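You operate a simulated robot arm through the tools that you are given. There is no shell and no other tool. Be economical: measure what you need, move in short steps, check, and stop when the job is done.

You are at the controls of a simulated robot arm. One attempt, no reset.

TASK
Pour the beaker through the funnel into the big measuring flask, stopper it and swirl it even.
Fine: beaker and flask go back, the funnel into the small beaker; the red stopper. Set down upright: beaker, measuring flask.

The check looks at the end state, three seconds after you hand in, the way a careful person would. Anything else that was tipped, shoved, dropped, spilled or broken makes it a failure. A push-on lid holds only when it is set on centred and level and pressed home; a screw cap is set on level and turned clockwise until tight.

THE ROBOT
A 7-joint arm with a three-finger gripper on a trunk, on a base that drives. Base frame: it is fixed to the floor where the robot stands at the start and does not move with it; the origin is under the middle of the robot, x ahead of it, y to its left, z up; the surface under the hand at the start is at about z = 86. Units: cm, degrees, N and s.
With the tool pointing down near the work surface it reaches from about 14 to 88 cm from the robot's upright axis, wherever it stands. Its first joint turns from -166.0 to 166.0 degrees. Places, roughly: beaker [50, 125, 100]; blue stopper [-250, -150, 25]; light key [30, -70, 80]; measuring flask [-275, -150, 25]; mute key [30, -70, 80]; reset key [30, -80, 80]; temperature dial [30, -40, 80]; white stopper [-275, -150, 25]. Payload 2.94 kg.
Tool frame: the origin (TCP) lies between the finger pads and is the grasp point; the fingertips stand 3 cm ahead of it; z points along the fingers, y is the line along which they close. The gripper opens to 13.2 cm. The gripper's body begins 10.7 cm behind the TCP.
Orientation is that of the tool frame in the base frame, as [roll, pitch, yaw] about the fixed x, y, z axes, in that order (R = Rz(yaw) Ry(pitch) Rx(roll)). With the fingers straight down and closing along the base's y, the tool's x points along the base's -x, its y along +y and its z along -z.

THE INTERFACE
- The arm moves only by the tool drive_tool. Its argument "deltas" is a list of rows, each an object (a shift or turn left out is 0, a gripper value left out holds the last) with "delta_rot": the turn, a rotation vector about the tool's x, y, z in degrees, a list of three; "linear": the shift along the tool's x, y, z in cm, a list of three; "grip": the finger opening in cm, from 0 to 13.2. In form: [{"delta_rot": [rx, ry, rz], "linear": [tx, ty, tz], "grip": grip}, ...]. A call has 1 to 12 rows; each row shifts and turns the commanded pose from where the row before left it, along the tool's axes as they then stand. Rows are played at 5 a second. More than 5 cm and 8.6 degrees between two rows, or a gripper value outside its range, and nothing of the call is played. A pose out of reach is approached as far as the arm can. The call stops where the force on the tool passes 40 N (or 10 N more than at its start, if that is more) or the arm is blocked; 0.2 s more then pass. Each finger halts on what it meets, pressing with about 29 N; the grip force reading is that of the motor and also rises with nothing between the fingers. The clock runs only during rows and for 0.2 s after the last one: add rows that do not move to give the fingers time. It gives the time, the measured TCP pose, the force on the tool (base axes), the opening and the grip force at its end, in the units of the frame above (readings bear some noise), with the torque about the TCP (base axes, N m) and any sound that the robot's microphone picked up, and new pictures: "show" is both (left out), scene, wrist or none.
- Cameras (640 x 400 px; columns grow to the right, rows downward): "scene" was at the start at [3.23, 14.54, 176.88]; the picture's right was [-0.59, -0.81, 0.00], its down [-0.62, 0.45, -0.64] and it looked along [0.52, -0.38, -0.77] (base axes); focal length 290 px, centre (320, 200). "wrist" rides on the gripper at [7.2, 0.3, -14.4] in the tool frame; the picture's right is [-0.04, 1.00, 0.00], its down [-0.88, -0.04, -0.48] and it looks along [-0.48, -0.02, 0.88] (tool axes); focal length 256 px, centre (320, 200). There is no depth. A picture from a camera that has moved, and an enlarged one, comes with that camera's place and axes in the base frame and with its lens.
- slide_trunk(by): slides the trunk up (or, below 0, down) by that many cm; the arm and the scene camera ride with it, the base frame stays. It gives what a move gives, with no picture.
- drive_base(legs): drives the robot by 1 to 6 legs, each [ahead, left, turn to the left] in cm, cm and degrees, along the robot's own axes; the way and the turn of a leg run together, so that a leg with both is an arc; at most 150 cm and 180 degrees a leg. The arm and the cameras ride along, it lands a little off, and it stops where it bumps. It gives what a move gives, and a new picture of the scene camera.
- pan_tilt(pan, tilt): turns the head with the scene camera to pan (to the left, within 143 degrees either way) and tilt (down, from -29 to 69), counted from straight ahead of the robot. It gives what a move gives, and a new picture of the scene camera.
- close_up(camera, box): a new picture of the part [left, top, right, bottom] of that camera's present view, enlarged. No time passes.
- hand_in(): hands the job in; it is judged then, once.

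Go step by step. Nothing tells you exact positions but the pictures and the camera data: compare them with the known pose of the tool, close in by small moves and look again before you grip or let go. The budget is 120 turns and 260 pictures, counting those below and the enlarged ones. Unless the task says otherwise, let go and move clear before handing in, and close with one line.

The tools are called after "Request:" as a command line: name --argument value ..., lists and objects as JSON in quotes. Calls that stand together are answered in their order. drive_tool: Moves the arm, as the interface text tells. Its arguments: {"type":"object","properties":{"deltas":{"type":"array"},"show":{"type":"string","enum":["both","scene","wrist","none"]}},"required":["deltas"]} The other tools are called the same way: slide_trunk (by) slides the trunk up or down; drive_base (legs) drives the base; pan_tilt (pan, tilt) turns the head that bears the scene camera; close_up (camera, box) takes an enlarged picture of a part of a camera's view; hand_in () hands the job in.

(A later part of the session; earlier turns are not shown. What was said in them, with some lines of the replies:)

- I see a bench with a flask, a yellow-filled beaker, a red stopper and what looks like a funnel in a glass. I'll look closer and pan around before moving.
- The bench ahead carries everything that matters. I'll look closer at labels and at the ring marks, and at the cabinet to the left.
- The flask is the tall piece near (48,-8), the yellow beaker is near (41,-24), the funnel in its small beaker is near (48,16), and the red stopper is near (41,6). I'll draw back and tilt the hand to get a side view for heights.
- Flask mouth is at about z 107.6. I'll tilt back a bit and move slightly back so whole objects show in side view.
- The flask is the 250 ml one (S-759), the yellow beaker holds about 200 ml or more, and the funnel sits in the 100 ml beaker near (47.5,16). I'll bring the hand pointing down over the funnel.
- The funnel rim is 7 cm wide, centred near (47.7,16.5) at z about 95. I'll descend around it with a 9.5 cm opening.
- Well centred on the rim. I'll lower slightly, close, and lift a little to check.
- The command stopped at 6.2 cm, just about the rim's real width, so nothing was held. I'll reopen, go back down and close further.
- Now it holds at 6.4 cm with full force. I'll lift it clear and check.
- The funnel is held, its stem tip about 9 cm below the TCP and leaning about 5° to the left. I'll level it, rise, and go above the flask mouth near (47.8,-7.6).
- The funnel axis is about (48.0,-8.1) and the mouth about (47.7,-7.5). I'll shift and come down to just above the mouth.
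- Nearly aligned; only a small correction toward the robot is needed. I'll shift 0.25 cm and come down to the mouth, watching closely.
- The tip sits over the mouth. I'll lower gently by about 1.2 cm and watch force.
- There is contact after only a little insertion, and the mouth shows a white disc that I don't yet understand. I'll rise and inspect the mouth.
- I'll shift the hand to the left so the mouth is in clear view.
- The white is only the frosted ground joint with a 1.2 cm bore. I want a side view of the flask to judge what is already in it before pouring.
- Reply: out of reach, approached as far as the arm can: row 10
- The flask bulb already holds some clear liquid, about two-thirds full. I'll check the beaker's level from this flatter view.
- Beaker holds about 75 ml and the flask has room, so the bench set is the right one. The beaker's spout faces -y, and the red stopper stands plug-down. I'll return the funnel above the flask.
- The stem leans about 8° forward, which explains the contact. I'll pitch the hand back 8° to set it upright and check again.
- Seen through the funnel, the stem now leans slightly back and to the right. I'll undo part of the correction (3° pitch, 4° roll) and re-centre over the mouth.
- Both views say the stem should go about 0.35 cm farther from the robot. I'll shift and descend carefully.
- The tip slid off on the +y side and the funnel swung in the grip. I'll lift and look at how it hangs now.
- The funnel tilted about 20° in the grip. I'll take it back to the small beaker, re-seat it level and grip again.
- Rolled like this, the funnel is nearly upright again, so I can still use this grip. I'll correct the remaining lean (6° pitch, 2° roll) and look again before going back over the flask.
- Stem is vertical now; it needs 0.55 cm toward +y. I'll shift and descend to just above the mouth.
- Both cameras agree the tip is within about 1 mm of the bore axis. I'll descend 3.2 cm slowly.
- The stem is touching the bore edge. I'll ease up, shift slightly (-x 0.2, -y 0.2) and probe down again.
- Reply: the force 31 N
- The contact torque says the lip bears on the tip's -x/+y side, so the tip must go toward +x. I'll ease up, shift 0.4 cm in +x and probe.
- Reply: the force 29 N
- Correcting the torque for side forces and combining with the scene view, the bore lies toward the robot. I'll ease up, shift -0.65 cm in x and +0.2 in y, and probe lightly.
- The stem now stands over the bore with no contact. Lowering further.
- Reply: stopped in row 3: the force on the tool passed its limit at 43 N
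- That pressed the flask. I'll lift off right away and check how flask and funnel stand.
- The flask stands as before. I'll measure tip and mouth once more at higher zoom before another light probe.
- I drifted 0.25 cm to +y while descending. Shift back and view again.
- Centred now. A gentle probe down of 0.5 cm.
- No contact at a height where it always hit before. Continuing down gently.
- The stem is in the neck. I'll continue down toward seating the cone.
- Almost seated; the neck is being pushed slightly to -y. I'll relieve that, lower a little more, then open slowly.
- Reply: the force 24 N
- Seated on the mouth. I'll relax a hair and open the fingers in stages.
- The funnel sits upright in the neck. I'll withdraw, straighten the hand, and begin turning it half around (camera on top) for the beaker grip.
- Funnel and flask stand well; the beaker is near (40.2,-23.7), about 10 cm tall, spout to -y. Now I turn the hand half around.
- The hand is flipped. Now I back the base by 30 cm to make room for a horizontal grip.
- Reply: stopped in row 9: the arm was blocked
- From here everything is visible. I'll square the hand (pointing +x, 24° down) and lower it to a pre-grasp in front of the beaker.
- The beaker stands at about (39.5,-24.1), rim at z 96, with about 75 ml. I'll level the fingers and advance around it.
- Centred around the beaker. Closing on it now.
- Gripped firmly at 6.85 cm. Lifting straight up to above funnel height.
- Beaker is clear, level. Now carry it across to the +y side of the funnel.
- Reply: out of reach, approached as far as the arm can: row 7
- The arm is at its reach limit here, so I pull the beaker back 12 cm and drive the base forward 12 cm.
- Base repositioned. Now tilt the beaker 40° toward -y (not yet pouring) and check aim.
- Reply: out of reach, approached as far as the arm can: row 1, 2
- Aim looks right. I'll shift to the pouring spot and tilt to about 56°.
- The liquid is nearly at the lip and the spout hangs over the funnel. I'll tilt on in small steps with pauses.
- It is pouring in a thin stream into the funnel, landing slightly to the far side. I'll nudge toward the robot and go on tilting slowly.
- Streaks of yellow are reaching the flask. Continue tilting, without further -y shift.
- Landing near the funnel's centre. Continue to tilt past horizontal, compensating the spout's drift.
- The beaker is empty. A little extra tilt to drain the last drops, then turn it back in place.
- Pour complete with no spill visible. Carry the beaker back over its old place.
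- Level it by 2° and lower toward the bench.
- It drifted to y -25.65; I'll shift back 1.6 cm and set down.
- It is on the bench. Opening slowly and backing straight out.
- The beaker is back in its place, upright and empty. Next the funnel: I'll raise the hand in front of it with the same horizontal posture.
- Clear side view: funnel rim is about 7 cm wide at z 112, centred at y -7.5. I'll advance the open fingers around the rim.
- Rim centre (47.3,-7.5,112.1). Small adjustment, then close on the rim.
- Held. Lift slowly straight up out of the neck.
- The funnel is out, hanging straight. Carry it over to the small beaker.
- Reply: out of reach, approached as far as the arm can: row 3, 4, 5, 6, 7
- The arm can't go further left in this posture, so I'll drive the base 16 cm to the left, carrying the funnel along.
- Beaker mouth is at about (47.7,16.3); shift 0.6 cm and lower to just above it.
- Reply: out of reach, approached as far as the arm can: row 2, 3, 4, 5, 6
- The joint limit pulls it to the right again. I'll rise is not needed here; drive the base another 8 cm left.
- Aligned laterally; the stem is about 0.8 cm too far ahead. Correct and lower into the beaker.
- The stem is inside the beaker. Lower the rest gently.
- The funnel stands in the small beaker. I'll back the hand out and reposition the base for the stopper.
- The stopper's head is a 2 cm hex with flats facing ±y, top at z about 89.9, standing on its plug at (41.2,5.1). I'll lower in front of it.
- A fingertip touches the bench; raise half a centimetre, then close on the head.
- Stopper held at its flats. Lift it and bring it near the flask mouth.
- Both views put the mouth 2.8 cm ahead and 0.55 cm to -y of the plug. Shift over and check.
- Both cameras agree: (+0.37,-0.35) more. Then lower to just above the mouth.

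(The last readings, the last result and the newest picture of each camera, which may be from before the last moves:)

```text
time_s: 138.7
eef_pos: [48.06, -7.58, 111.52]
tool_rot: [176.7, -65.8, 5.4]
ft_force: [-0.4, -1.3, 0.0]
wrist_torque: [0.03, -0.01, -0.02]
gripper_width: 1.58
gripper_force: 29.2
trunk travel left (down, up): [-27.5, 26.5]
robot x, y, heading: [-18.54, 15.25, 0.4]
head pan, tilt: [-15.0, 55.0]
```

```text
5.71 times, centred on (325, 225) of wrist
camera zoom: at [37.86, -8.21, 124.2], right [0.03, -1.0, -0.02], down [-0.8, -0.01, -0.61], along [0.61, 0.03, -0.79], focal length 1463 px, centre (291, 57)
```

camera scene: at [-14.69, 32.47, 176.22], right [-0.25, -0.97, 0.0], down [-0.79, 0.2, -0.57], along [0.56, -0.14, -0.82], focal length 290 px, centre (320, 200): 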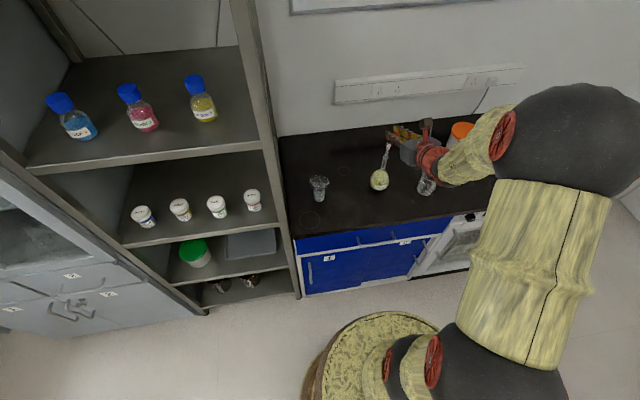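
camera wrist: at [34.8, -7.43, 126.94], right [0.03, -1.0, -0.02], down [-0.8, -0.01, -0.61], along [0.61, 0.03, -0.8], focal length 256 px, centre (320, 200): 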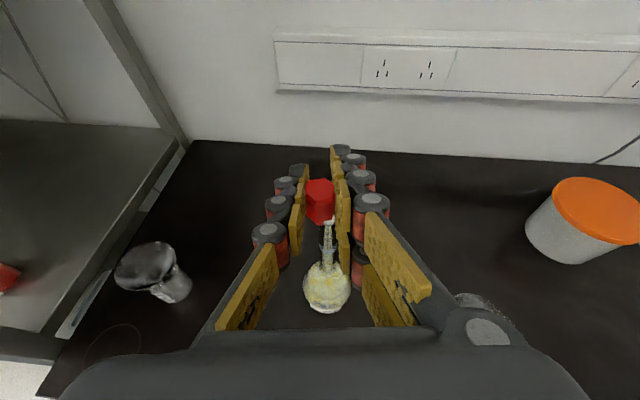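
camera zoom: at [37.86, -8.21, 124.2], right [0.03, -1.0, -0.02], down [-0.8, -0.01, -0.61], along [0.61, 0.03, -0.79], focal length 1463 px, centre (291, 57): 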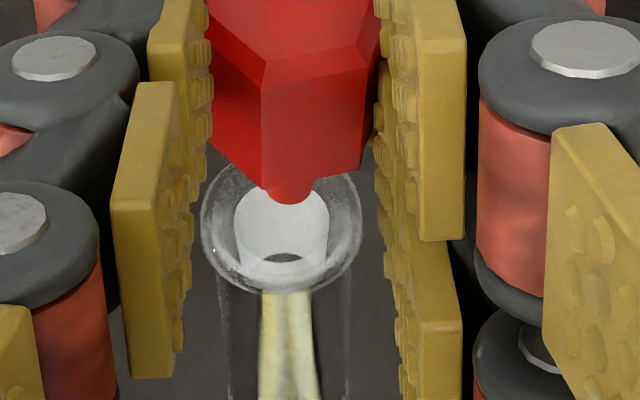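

Tip is about 0.2 cm past centre; correct by (-0.18,+0.2) and insert.

Request:
drive_tool --deltas '[{"linear": [-0.07, -0.2, -0.16]}, {"linear": [-0.46, -0.02, 0.2]}, {"linear": [-0.46, -0.02, 0.2]}, {"linear": [-0.46, -0.02, 0.2]}, {}]' --show "none"

Request:
close_up --camera "scene" --box '[370, 130, 410, 160]'

Request:
close_up --camera "wrist" --box '[290, 190, 360, 260]'

```text
time_s: 139.9
eef_pos: [47.92, -7.39, 110.2]
tool_rot: [176.8, -65.7, 5.4]
ft_force: [-0.2, 0.1, 0.5]
wrist_torque: [-0.01, -0.01, 0.03]
gripper_width: 1.58
gripper_force: 29.0
trunk travel left (down, up): [-27.5, 26.5]
robot x, y, heading: [-18.2, 15.28, 0.4]
head pan, tilt: [-15.0, 55.0]
```

```text
13.33 times, centred on (390, 145) of scene
camera zoom: at [-14.71, 32.49, 176.22], right [-0.25, -0.97, 0.0], down [-0.79, 0.2, -0.57], along [0.56, -0.14, -0.82], focal length 3874 px, centre (-613, 933)
```

zoom: 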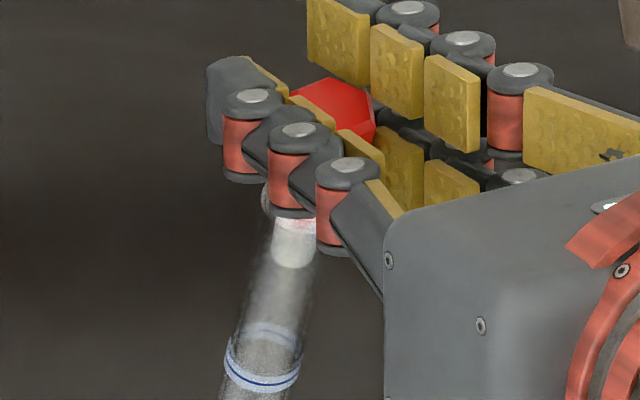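

```text
5.71 times, centred on (325, 225) of wrist
camera zoom: at [37.78, -8.01, 122.77], right [0.03, -1.0, -0.02], down [-0.8, -0.01, -0.61], along [0.61, 0.03, -0.8], focal length 1463 px, centre (291, 57)
```

zoom: 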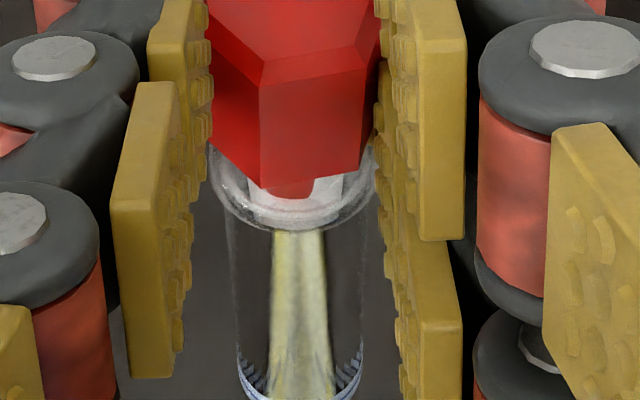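

The plug is in the bore. Press it down step by step.

Request:
drive_tool --deltas '[{"linear": [-0.37, -0.02, 0.16]}, {"linear": [-0.37, -0.02, 0.16]}, {"linear": [-0.28, -0.01, 0.12]}, {}]' --show "none"

Request:
close_up --camera "scene" --box '[360, 125, 420, 215]'

Request:
close_up --camera "wrist" --box '[290, 190, 360, 260]'

```text
time_s: 140.9
eef_pos: [47.97, -7.36, 109.18]
tool_rot: [176.6, -65.7, 5.6]
ft_force: [-0.3, -0.7, 6.0]
wrist_torque: [-0.04, 0.05, 0.01]
gripper_width: 1.56
gripper_force: 28.8
trunk travel left (down, up): [-27.5, 26.5]
robot x, y, heading: [-18.23, 15.4, 0.8]
head pan, tilt: [-15.0, 55.0]
```

```text
4.44 times, centred on (390, 170) of scene
camera zoom: at [-14.75, 32.5, 176.22], right [-0.25, -0.97, 0.0], down [-0.79, 0.2, -0.57], along [0.56, -0.14, -0.82], focal length 1291 px, centre (9, 333)
```

zoom: 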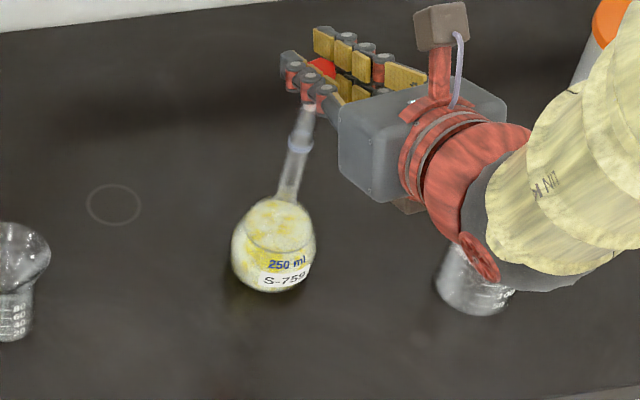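

```text
5.71 times, centred on (325, 225) of wrist
camera zoom: at [37.75, -8.03, 121.81], right [0.03, -1.0, -0.02], down [-0.79, -0.01, -0.61], along [0.61, 0.03, -0.79], focal length 1463 px, centre (291, 57)
```

zoom: 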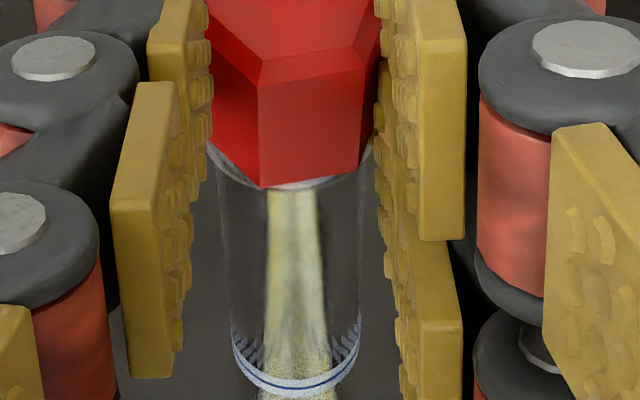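

First resistance. Press home.

Request:
drive_tool --deltas '[{"linear": [-0.18, -0.01, 0.08]}, {"linear": [-0.14, 0, 0.06]}, {}]' --show "none"

Request:
close_up --camera "wrist" --box '[290, 190, 360, 260]'

```text
time_s: 141.7
eef_pos: [47.85, -7.31, 109.19]
tool_rot: [176.3, -66.0, 5.7]
ft_force: [-1.5, -0.3, 23.3]
wrist_torque: [-0.09, 0.08, 0.01]
gripper_width: 1.56
gripper_force: 29.6
trunk travel left (down, up): [-27.5, 26.5]
robot x, y, heading: [-18.44, 15.16, 0.5]
head pan, tilt: [-15.0, 55.0]
```

```text
5.71 times, centred on (325, 225) of wrist
camera zoom: at [37.73, -7.97, 121.7], right [0.03, -1.0, -0.01], down [-0.79, -0.01, -0.61], along [0.61, 0.03, -0.79], focal length 1463 px, centre (291, 57)
```

zoom: 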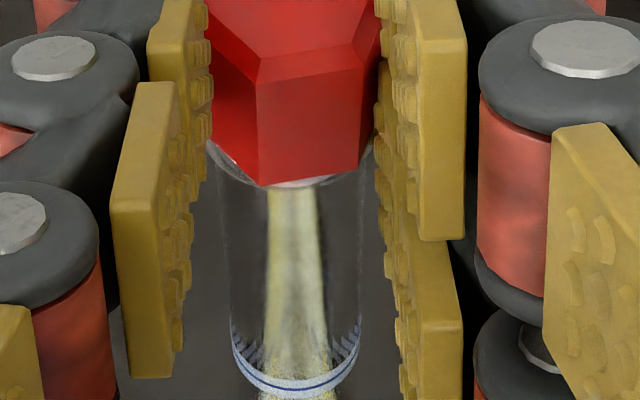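

Request:
drive_tool --deltas '[{"linear": [-0.1, 0, 0.04]}, {"linear": [-0.06, 0, 0.03]}, {}, {}]' --show "none"

Request:
close_up --camera "wrist" --box '[300, 190, 345, 230]'

Request:
close_up --camera "scene" --box '[370, 125, 410, 155]'

```text
time_s: 142.7
eef_pos: [47.86, -7.3, 108.93]
tool_rot: [176.3, -66.1, 5.8]
ft_force: [0.6, -3.1, 36.5]
wrist_torque: [-0.12, 0.02, 0.0]
gripper_width: 1.57
gripper_force: 29.3
trunk travel left (down, up): [-27.5, 26.5]
robot x, y, heading: [-18.8, 14.95, 0.7]
head pan, tilt: [-15.0, 55.0]
```

```text
10.00 times, centred on (322, 210) of wrist
camera zoom: at [37.67, -7.91, 121.52], right [0.03, -1.0, -0.01], down [-0.79, -0.01, -0.61], along [0.61, 0.03, -0.79], focal length 2560 px, centre (295, 100)
```

zoom: 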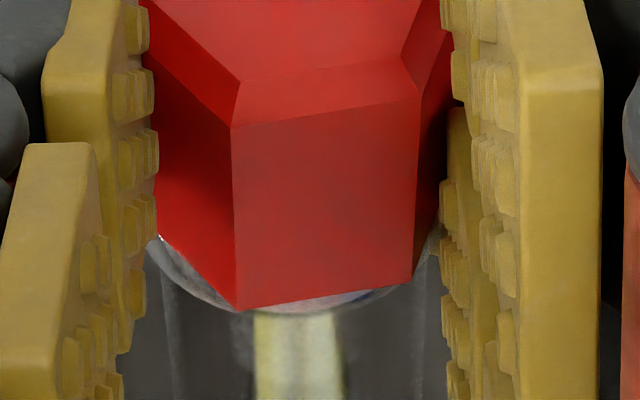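

```text
13.33 times, centred on (390, 140) of scene
camera zoom: at [-15.02, 32.57, 176.23], right [-0.25, -0.97, 0.0], down [-0.79, 0.2, -0.57], along [0.56, -0.14, -0.82], focal length 3874 px, centre (-613, 1000)
```

zoom: 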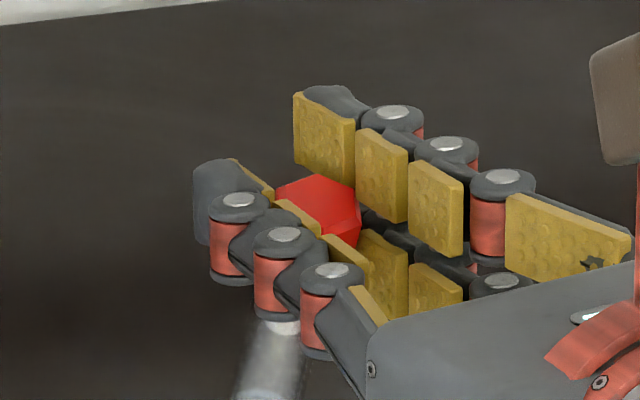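

It appears seated. Relax, open and back out to inspect.

Request:
drive_tool --deltas '[{"linear": [0.15, 0, -0.07]}, {"grip": 2.2}, {"grip": 3.5}, {"grip": 5}, {}, {"linear": [-1.2, 0, -2.75]}, {"linear": [-1.6, 0, -3.66]}, {"linear": [-1.6, 0, -3.66]}, {}]'

Request:
close_up --camera "wrist" --box '[290, 80, 370, 180]'

Request:
close_up --camera "scene" --box '[360, 125, 410, 205]'

```text
time_s: 144.7
eef_pos: [36.75, -7.66, 108.95]
tool_rot: [176.8, -65.7, 5.3]
ft_force: [0.3, -0.5, -0.4]
wrist_torque: [-0.01, -0.02, -0.03]
gripper_width: 5.0
gripper_force: 0.0
trunk travel left (down, up): [-27.5, 26.5]
robot x, y, heading: [-18.3, 15.35, 0.9]
head pan, tilt: [-15.0, 55.0]
camera scene: at [-14.75, 32.5, 176.22], right [-0.25, -0.97, 0.0], down [-0.79, 0.2, -0.57], along [0.56, -0.14, -0.82], focal length 290 px, centre (320, 200)
camera wrist: at [26.59, -8.32, 121.62], right [0.03, -1.0, -0.02], down [-0.8, -0.01, -0.61], along [0.61, 0.03, -0.79], focal length 256 px, centre (320, 200)
```

scene: 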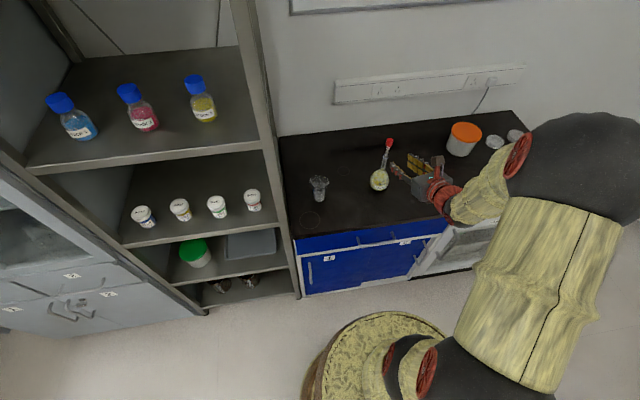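
wrist: 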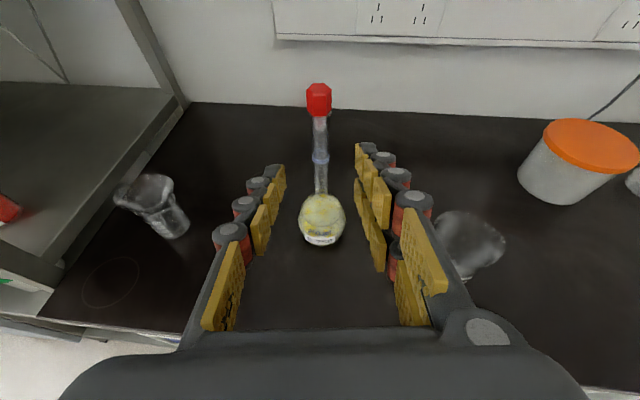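

```text
4.00 times, centred on (330, 130) of wrist
camera zoom: at [26.59, -8.32, 121.62], right [0.03, -1.0, -0.02], down [-0.8, -0.01, -0.61], along [0.61, 0.03, -0.79], focal length 1024 px, centre (280, 480)
```

zoom: 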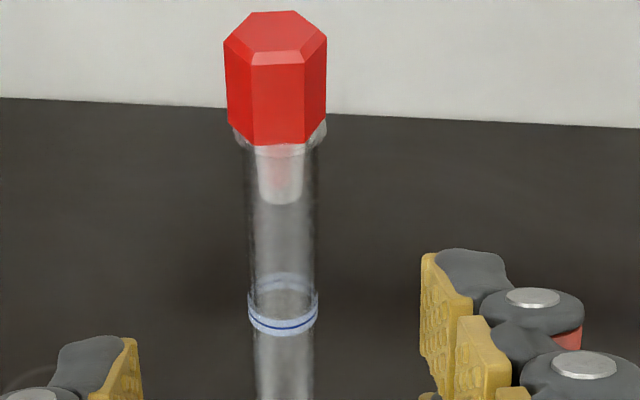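

```text
5.00 times, centred on (385, 165) of scene
camera zoom: at [-14.75, 32.5, 176.22], right [-0.25, -0.97, 0.0], down [-0.79, 0.2, -0.57], along [0.56, -0.14, -0.82], focal length 1453 px, centre (-5, 375)
```

zoom: 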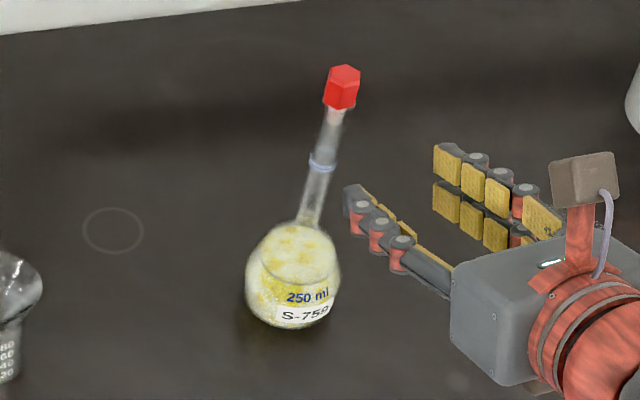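

The stopper sits flush and level. Next I'll grip the neck below the mark with the same horizontal hand.

Request:
drive_tool --deltas '[{"linear": [-2.75, -0.1, 1.2]}, {"linear": [-2.75, -0.1, 1.2]}, {"linear": [-2.75, -0.1, 1.2]}, {"linear": [1.1, 0, 2.5]}, {}]' --show "wrist"

Request:
close_up --camera "wrist" --box '[260, 0, 380, 150]'

```text
time_s: 145.9
eef_pos: [39.68, -7.71, 99.93]
tool_rot: [176.7, -65.7, 5.5]
ft_force: [1.0, 0.4, -0.7]
wrist_torque: [-0.02, -0.01, 0.02]
gripper_width: 4.97
gripper_force: 0.0
trunk travel left (down, up): [-27.5, 26.5]
robot x, y, heading: [-18.64, 15.23, 0.5]
head pan, tilt: [-15.0, 55.0]
camera wrist: at [29.59, -8.32, 112.59], right [0.02, -1.0, -0.02], down [-0.8, -0.01, -0.61], along [0.61, 0.03, -0.8], focal length 256 px, centre (320, 200)
```

wrist: 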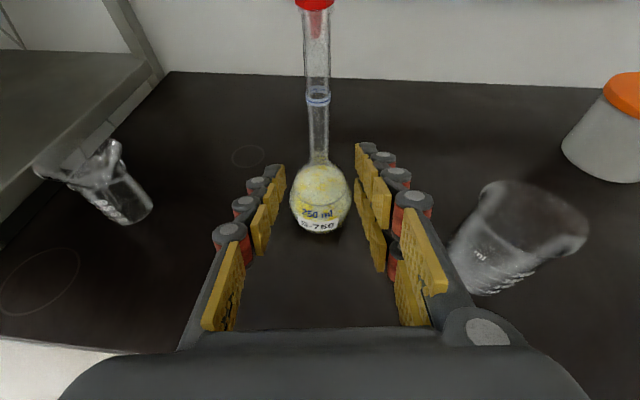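

```text
2.67 times, centred on (320, 75) of wrist
camera zoom: at [29.59, -8.32, 112.59], right [0.02, -1.0, -0.02], down [-0.8, -0.01, -0.61], along [0.61, 0.03, -0.8], focal length 683 px, centre (320, 533)
```

zoom: 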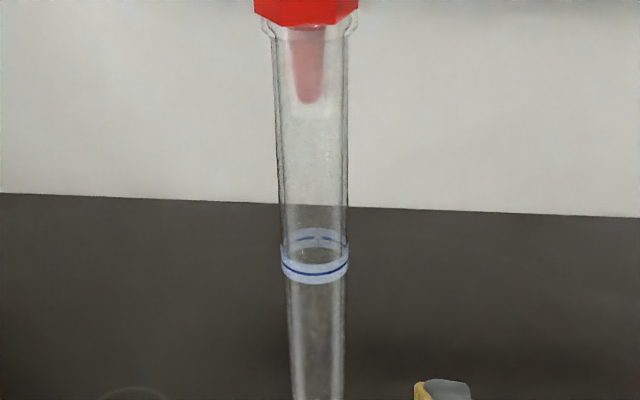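

Request:
drive_tool --deltas '[{"linear": [0.83, 0, 2.58]}, {"linear": [0.83, 0, 2.58]}, {"linear": [0.83, 0, 2.58]}, {}]' --show "wrist"

Request:
close_up --camera "scene" --box '[355, 125, 435, 205]'

```text
time_s: 146.9
eef_pos: [47.58, -7.4, 99.04]
tool_rot: [176.7, -65.7, 5.5]
ft_force: [-0.7, -0.9, 0.2]
wrist_torque: [0.0, 0.01, 0.0]
gripper_width: 5.0
gripper_force: 0.1
trunk travel left (down, up): [-27.5, 26.5]
robot x, y, heading: [-18.69, 15.15, 0.4]
head pan, tilt: [-15.0, 55.0]
camera wrist: at [37.42, -7.97, 111.7], right [0.03, -1.0, -0.02], down [-0.8, -0.01, -0.61], along [0.61, 0.03, -0.8], focal length 256 px, centre (320, 200)
```

wrist: 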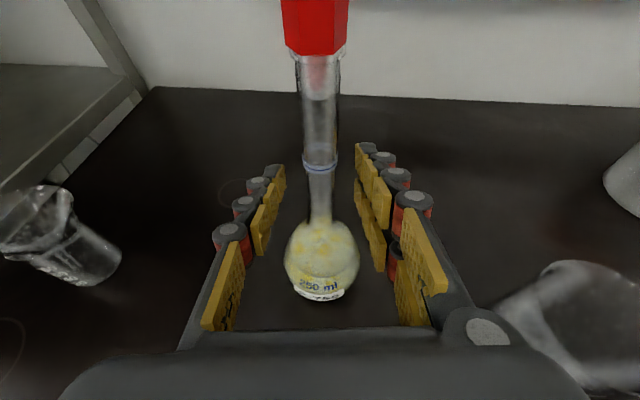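

```text
5.00 times, centred on (395, 165) of scene
camera zoom: at [-14.67, 32.49, 176.22], right [-0.25, -0.97, 0.0], down [-0.79, 0.2, -0.57], along [0.56, -0.14, -0.82], focal length 1453 px, centre (-55, 375)
```

zoom: 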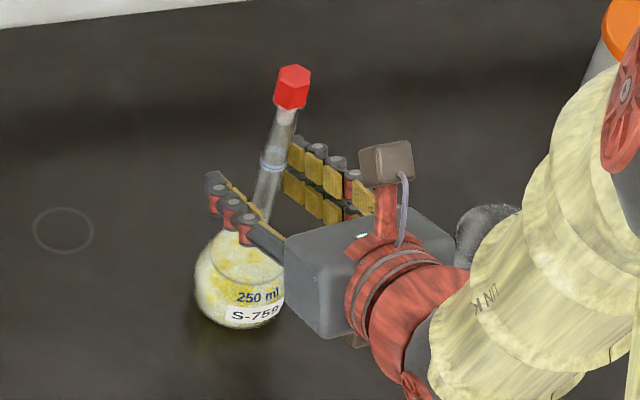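

Neck is centred between the fingers. Close and lift 5 cm.

Request:
drive_tool --deltas '[{"grip": 3}, {"grip": 0.8}, {}, {}, {}, {"linear": [0.92, 0.05, -0.4]}, {"linear": [1.83, 0.1, -0.8]}, {"linear": [1.83, 0.1, -0.8]}, {}]' --show "wrist"

Request:
close_up --camera "scene" --box '[355, 115, 435, 205]'

```text
time_s: 148.9
eef_pos: [47.68, -7.46, 103.79]
tool_rot: [176.8, -65.7, 5.4]
ft_force: [-0.2, -1.0, -3.0]
wrist_torque: [0.03, 0.02, -0.02]
gripper_width: 1.7
gripper_force: 29.2
trunk travel left (down, up): [-27.5, 26.5]
robot x, y, heading: [-18.35, 15.32, 0.5]
head pan, tilt: [-15.0, 55.0]
camera wrist: at [37.46, -8.0, 116.44], right [0.03, -1.0, -0.02], down [-0.8, -0.01, -0.61], along [0.61, 0.03, -0.8], focal length 256 px, centre (320, 200)
```

wrist: 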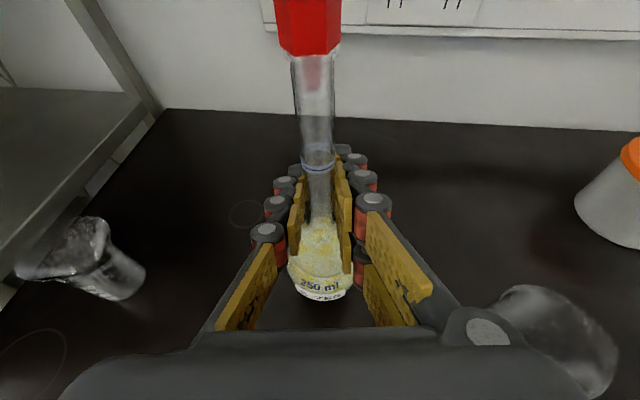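

```text
4.44 times, centred on (395, 160) of scene
camera zoom: at [-14.69, 32.49, 176.22], right [-0.25, -0.97, 0.0], down [-0.79, 0.2, -0.57], along [0.56, -0.14, -0.82], focal length 1291 px, centre (-13, 378)
```

zoom: 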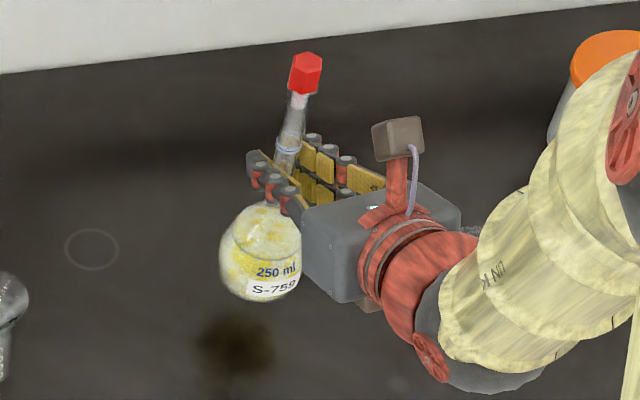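

The flask hangs upright with the stopper holding. Now swirl in circles.

Request:
drive_tool --deltas '[{"linear": [0.8, 0, 1.83]}, {"linear": [-0.8, -2, -1.83]}, {"linear": [-0.8, 2, -1.83]}, {"linear": [0.8, 2, 1.83]}, {"linear": [0.8, -2, 1.83]}, {"linear": [-0.8, -2, -1.83]}, {"linear": [-0.8, 2, -1.83]}, {"linear": [0.8, 2, 1.83]}, {"linear": [0.8, -2, 1.83]}]' --show "none"

Request:
drive_tool --deltas '[{"linear": [-0.8, -2, -1.83]}, {"linear": [-0.8, 2, -1.83]}, {"linear": [0.8, 2, 1.83]}, {"linear": [0.8, -2, 1.83]}, {"linear": [-0.8, -2, -1.83]}, {"linear": [-0.8, 2, -1.83]}, {"linear": [0.8, 2, 1.83]}, {"linear": [0.8, -2, 1.83]}, {"linear": [-0.8, -2, -1.83]}, {"linear": [-0.8, 2, -1.83]}, {"linear": [0.8, 2, 1.83]}, {"linear": [0.8, -2, 1.83]}]' --show "none"

Request:
close_up --camera "scene" --box '[355, 115, 435, 205]'

```text
time_s: 150.9
eef_pos: [49.84, -7.42, 103.83]
tool_rot: [176.8, -65.7, 5.4]
ft_force: [0.0, -0.8, -2.7]
wrist_torque: [0.01, 0.0, 0.02]
gripper_width: 1.69
gripper_force: 29.3
trunk travel left (down, up): [-27.5, 26.5]
robot x, y, heading: [-18.61, 15.46, 0.5]
head pan, tilt: [-15.0, 55.0]
```

```text
time_s: 153.5
eef_pos: [49.72, -7.37, 103.98]
tool_rot: [176.7, -65.8, 5.4]
ft_force: [0.2, 0.4, -3.4]
wrist_torque: [-0.01, -0.01, 0.02]
gripper_width: 1.69
gripper_force: 28.8
trunk travel left (down, up): [-27.5, 26.5]
robot x, y, heading: [-18.33, 15.48, 1.0]
head pan, tilt: [-15.0, 55.0]
```

```text
4.44 times, centred on (395, 160) of scene
camera zoom: at [-14.63, 32.51, 176.21], right [-0.25, -0.97, 0.0], down [-0.79, 0.2, -0.57], along [0.55, -0.14, -0.82], focal length 1291 px, centre (-13, 378)
```

zoom: 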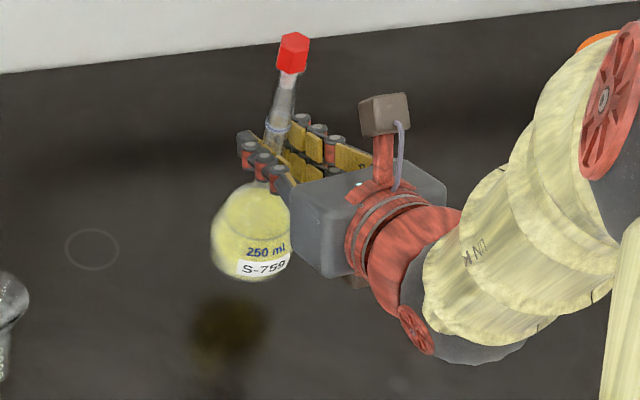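

It is nearly uniform. A few more circles to be sure, then centre.

Request:
drive_tool --deltas '[{"linear": [-0.8, -2, -1.83]}, {"linear": [-0.8, 2, -1.83]}, {"linear": [0.8, 2, 1.83]}, {"linear": [0.8, -2, 1.83]}, {"linear": [-0.8, -2, -1.83]}, {"linear": [-0.8, 2, -1.83]}, {"linear": [0.8, 2, 1.83]}, {"linear": [0.8, -2, 1.83]}, {"linear": [-0.8, -2, -1.83]}, {"linear": [-0.8, 2, -1.83]}, {"linear": [0.8, 2, 1.83]}, {"linear": [0.8, -2, 1.83]}]' --show "none"

Request:
drive_tool --deltas '[{"linear": [-0.8, -2, -1.83]}, {"linear": [-0.8, 2, -1.83]}, {"linear": [0.8, 2, 1.83]}, {"linear": [0.8, -2, 1.83]}, {"linear": [-0.8, -2, -1.83]}, {"linear": [-0.8, 2, -1.83]}, {"linear": [0.8, 2, 1.83]}, {"linear": [0.8, -2, 1.83]}, {"linear": [-0.8, 0, -1.83]}, {}, {}, {}]' --show "wrist"

Request:
close_up --camera "scene" --box '[360, 120, 410, 200]'

```text
time_s: 156.1
eef_pos: [49.78, -7.34, 103.78]
tool_rot: [176.8, -65.6, 5.4]
ft_force: [0.5, 0.2, -2.4]
wrist_torque: [-0.02, -0.01, -0.01]
gripper_width: 1.71
gripper_force: 28.8
trunk travel left (down, up): [-27.5, 26.5]
robot x, y, heading: [-18.38, 15.33, 0.4]
head pan, tilt: [-15.0, 55.0]
```

```text
time_s: 158.7
eef_pos: [47.49, -7.41, 103.96]
tool_rot: [176.7, -65.7, 5.4]
ft_force: [0.1, -0.3, -3.0]
wrist_torque: [-0.01, 0.01, 0.01]
gripper_width: 1.68
gripper_force: 29.4
trunk travel left (down, up): [-27.5, 26.5]
robot x, y, heading: [-18.71, 15.3, 0.8]
head pan, tilt: [-15.0, 55.0]
camera wrist: at [37.3, -8.0, 116.51], right [0.03, -1.0, -0.02], down [-0.8, -0.01, -0.61], along [0.61, 0.03, -0.8], focal length 256 px, centre (320, 200)
```

wrist: 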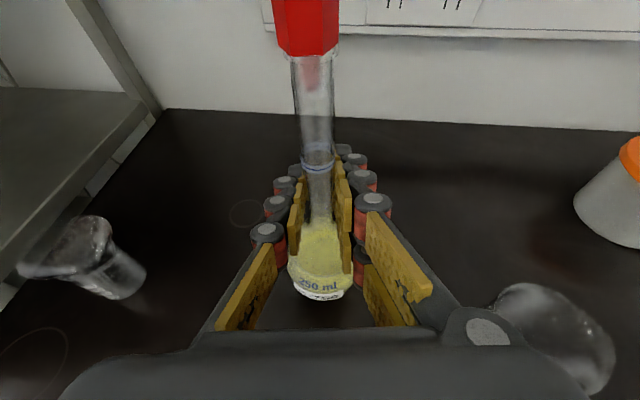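

```text
5.00 times, centred on (385, 160) of scene
camera zoom: at [-14.71, 32.48, 176.22], right [-0.25, -0.97, 0.0], down [-0.79, 0.2, -0.57], along [0.56, -0.14, -0.82], focal length 1453 px, centre (-5, 400)
```

zoom: 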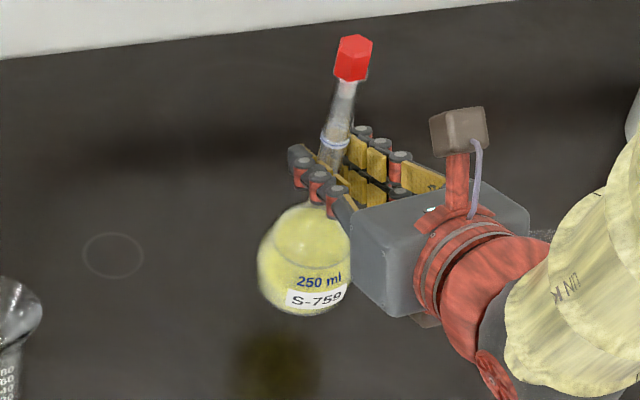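

The colour is even. Set the flask down at its place.

Request:
drive_tool --deltas '[{"linear": [-1.83, -0.1, 0.8]}, {"linear": [-1.37, -0.07, 0.6]}, {"linear": [-0.7, -0.04, 0.3]}, {"linear": [-0.37, -0.02, 0.16]}, {"linear": [-0.2, 0, 0.09]}, {}]' --show "wrist"

Request:
close_up --camera "scene" --box '[360, 120, 410, 200]'

```text
time_s: 160.1
eef_pos: [47.77, -7.29, 99.17]
tool_rot: [176.5, -65.9, 5.6]
ft_force: [-0.3, 0.1, 5.8]
wrist_torque: [0.2, 0.05, 0.01]
gripper_width: 1.68
gripper_force: 29.2
trunk travel left (down, up): [-27.5, 26.5]
robot x, y, heading: [-18.39, 15.34, 0.5]
head pan, tilt: [-15.0, 55.0]
camera wrist: at [37.5, -7.93, 111.73], right [0.03, -1.0, -0.01], down [-0.79, -0.01, -0.61], along [0.61, 0.03, -0.79], focal length 256 px, centre (320, 200)
```

wrist: 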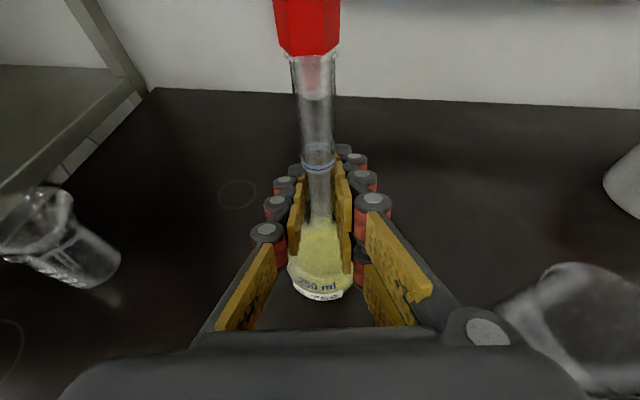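

```text
5.00 times, centred on (385, 160) of scene
camera zoom: at [-14.76, 32.51, 176.23], right [-0.25, -0.97, 0.0], down [-0.79, 0.2, -0.57], along [0.56, -0.14, -0.82], focal length 1453 px, centre (-5, 400)
```

zoom: 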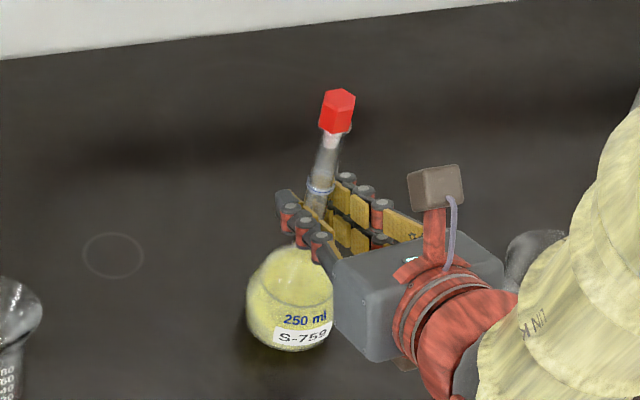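

It stands on the bench with light contact. Open slowly and back out.

Request:
drive_tool --deltas '[{"grip": 2.1}, {"grip": 3}, {"grip": 5}, {}, {"linear": [-1.2, 0, -2.75]}, {"linear": [-1.6, 0, -3.66]}, {"linear": [-1.6, 0, -3.66]}, {"linear": [2.0, 0, -4.2]}, {}]'

Request:
close_up --camera "wrist" --box '[240, 0, 400, 200]'

Request:
close_up --camera "scene" --box '[290, 120, 450, 230]'

```text
time_s: 162.1
eef_pos: [33.69, -7.29, 102.85]
tool_rot: [176.8, -65.8, 5.5]
ft_force: [-0.3, 0.7, 0.5]
wrist_torque: [0.0, -0.02, 0.01]
gripper_width: 5.0
gripper_force: 0.1
trunk travel left (down, up): [-27.5, 26.5]
robot x, y, heading: [-18.26, 15.6, 0.7]
head pan, tilt: [-15.0, 55.0]
camera scene: at [-14.76, 32.52, 176.21], right [-0.25, -0.97, 0.0], down [-0.79, 0.2, -0.57], along [0.56, -0.14, -0.82], focal length 290 px, centre (320, 200)
camera wrist: at [23.54, -7.95, 115.44], right [0.03, -1.0, -0.02], down [-0.8, -0.01, -0.61], along [0.61, 0.03, -0.8], focal length 256 px, centre (320, 200)
```

scene: 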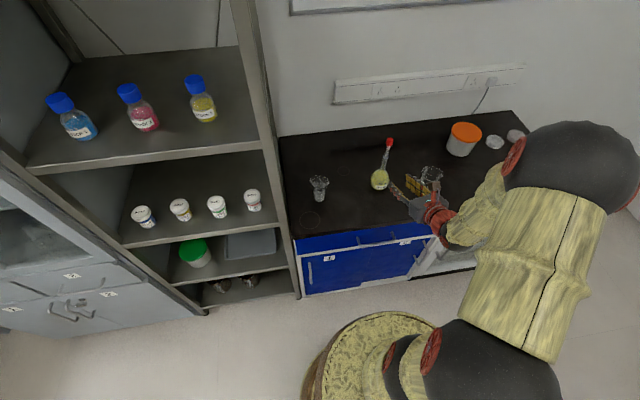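
wrist: 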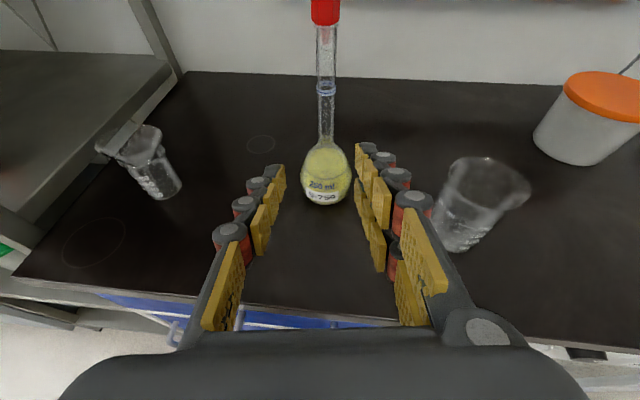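

```text
2.00 times, centred on (320, 100) of wrist
camera zoom: at [23.54, -7.95, 115.44], right [0.03, -1.0, -0.02], down [-0.8, -0.01, -0.61], along [0.61, 0.03, -0.8], focal length 512 px, centre (320, 400)
```

zoom: 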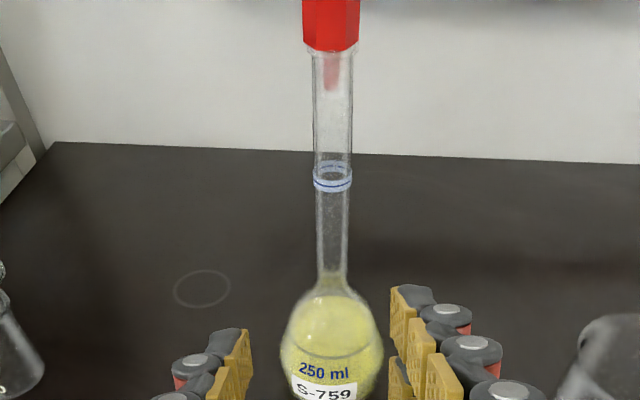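

```text
3.64 times, centred on (370, 175) of scene
camera zoom: at [-14.76, 32.52, 176.21], right [-0.25, -0.97, 0.0], down [-0.79, 0.2, -0.57], along [0.56, -0.14, -0.82], focal length 1056 px, centre (138, 291)
```

zoom: 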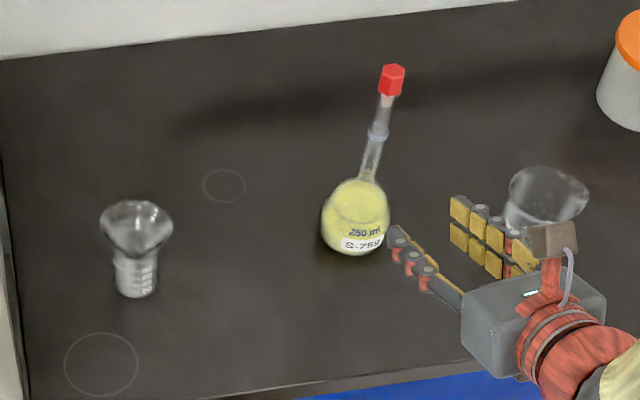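

Everything is in place: the flask is stoppered, even and upright, the beaker is back, and the funnel is in the small beaker. I'll back away and hand in.

Request:
drive_base --legs '[[-20, 0, 0]]'

Request:
close_up --camera "scene" --box '[280, 80, 520, 230]'

```text
time_s: 163.7
eef_pos: [13.09, -7.62, 102.86]
tool_rot: [176.8, -65.7, 5.2]
ft_force: [0.6, -0.4, 0.2]
wrist_torque: [-0.02, -0.03, -0.01]
gripper_width: 5.01
gripper_force: 0.1
trunk travel left (down, up): [-27.5, 26.5]
robot x, y, heading: [-39.08, 15.01, 0.7]
head pan, tilt: [-15.0, 55.0]
camera scene: at [-35.2, 32.31, 176.22], right [-0.25, -0.97, 0.0], down [-0.79, 0.21, -0.57], along [0.56, -0.14, -0.82], focal length 290 px, centre (320, 200)
```

scene: 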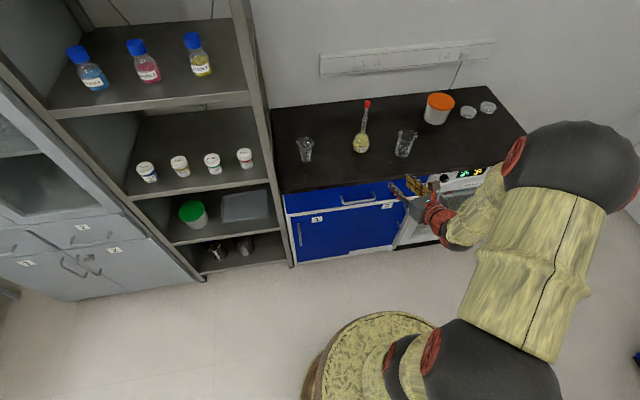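

```text
2.67 times, centred on (400, 155) of scene
camera zoom: at [-35.2, 32.31, 176.22], right [-0.25, -0.97, 0.0], down [-0.79, 0.21, -0.57], along [0.56, -0.14, -0.82], focal length 775 px, centre (107, 320)
```

zoom: 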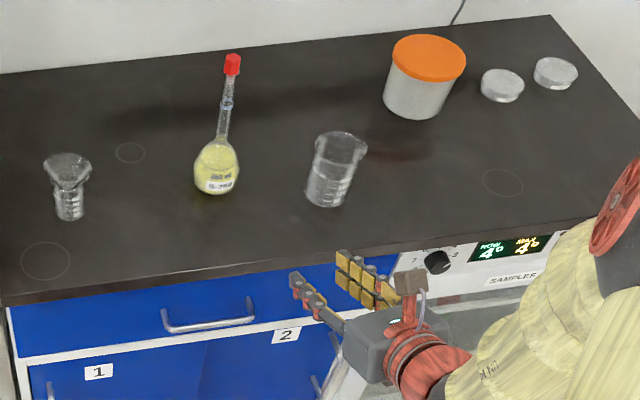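

The scene is in order: beaker upright and empty in its place, flask stoppered red and even, funnel in the small beaker, hand clear.

Request:
hand_in

```text
The job is handed in.
```

I poured the beaker through the funnel into the 250 ml flask, pressed the red stopper home and swirled until the yellow looked even. The beaker and flask are upright where they started and the funnel is back in the small beaker; I saw no spill.
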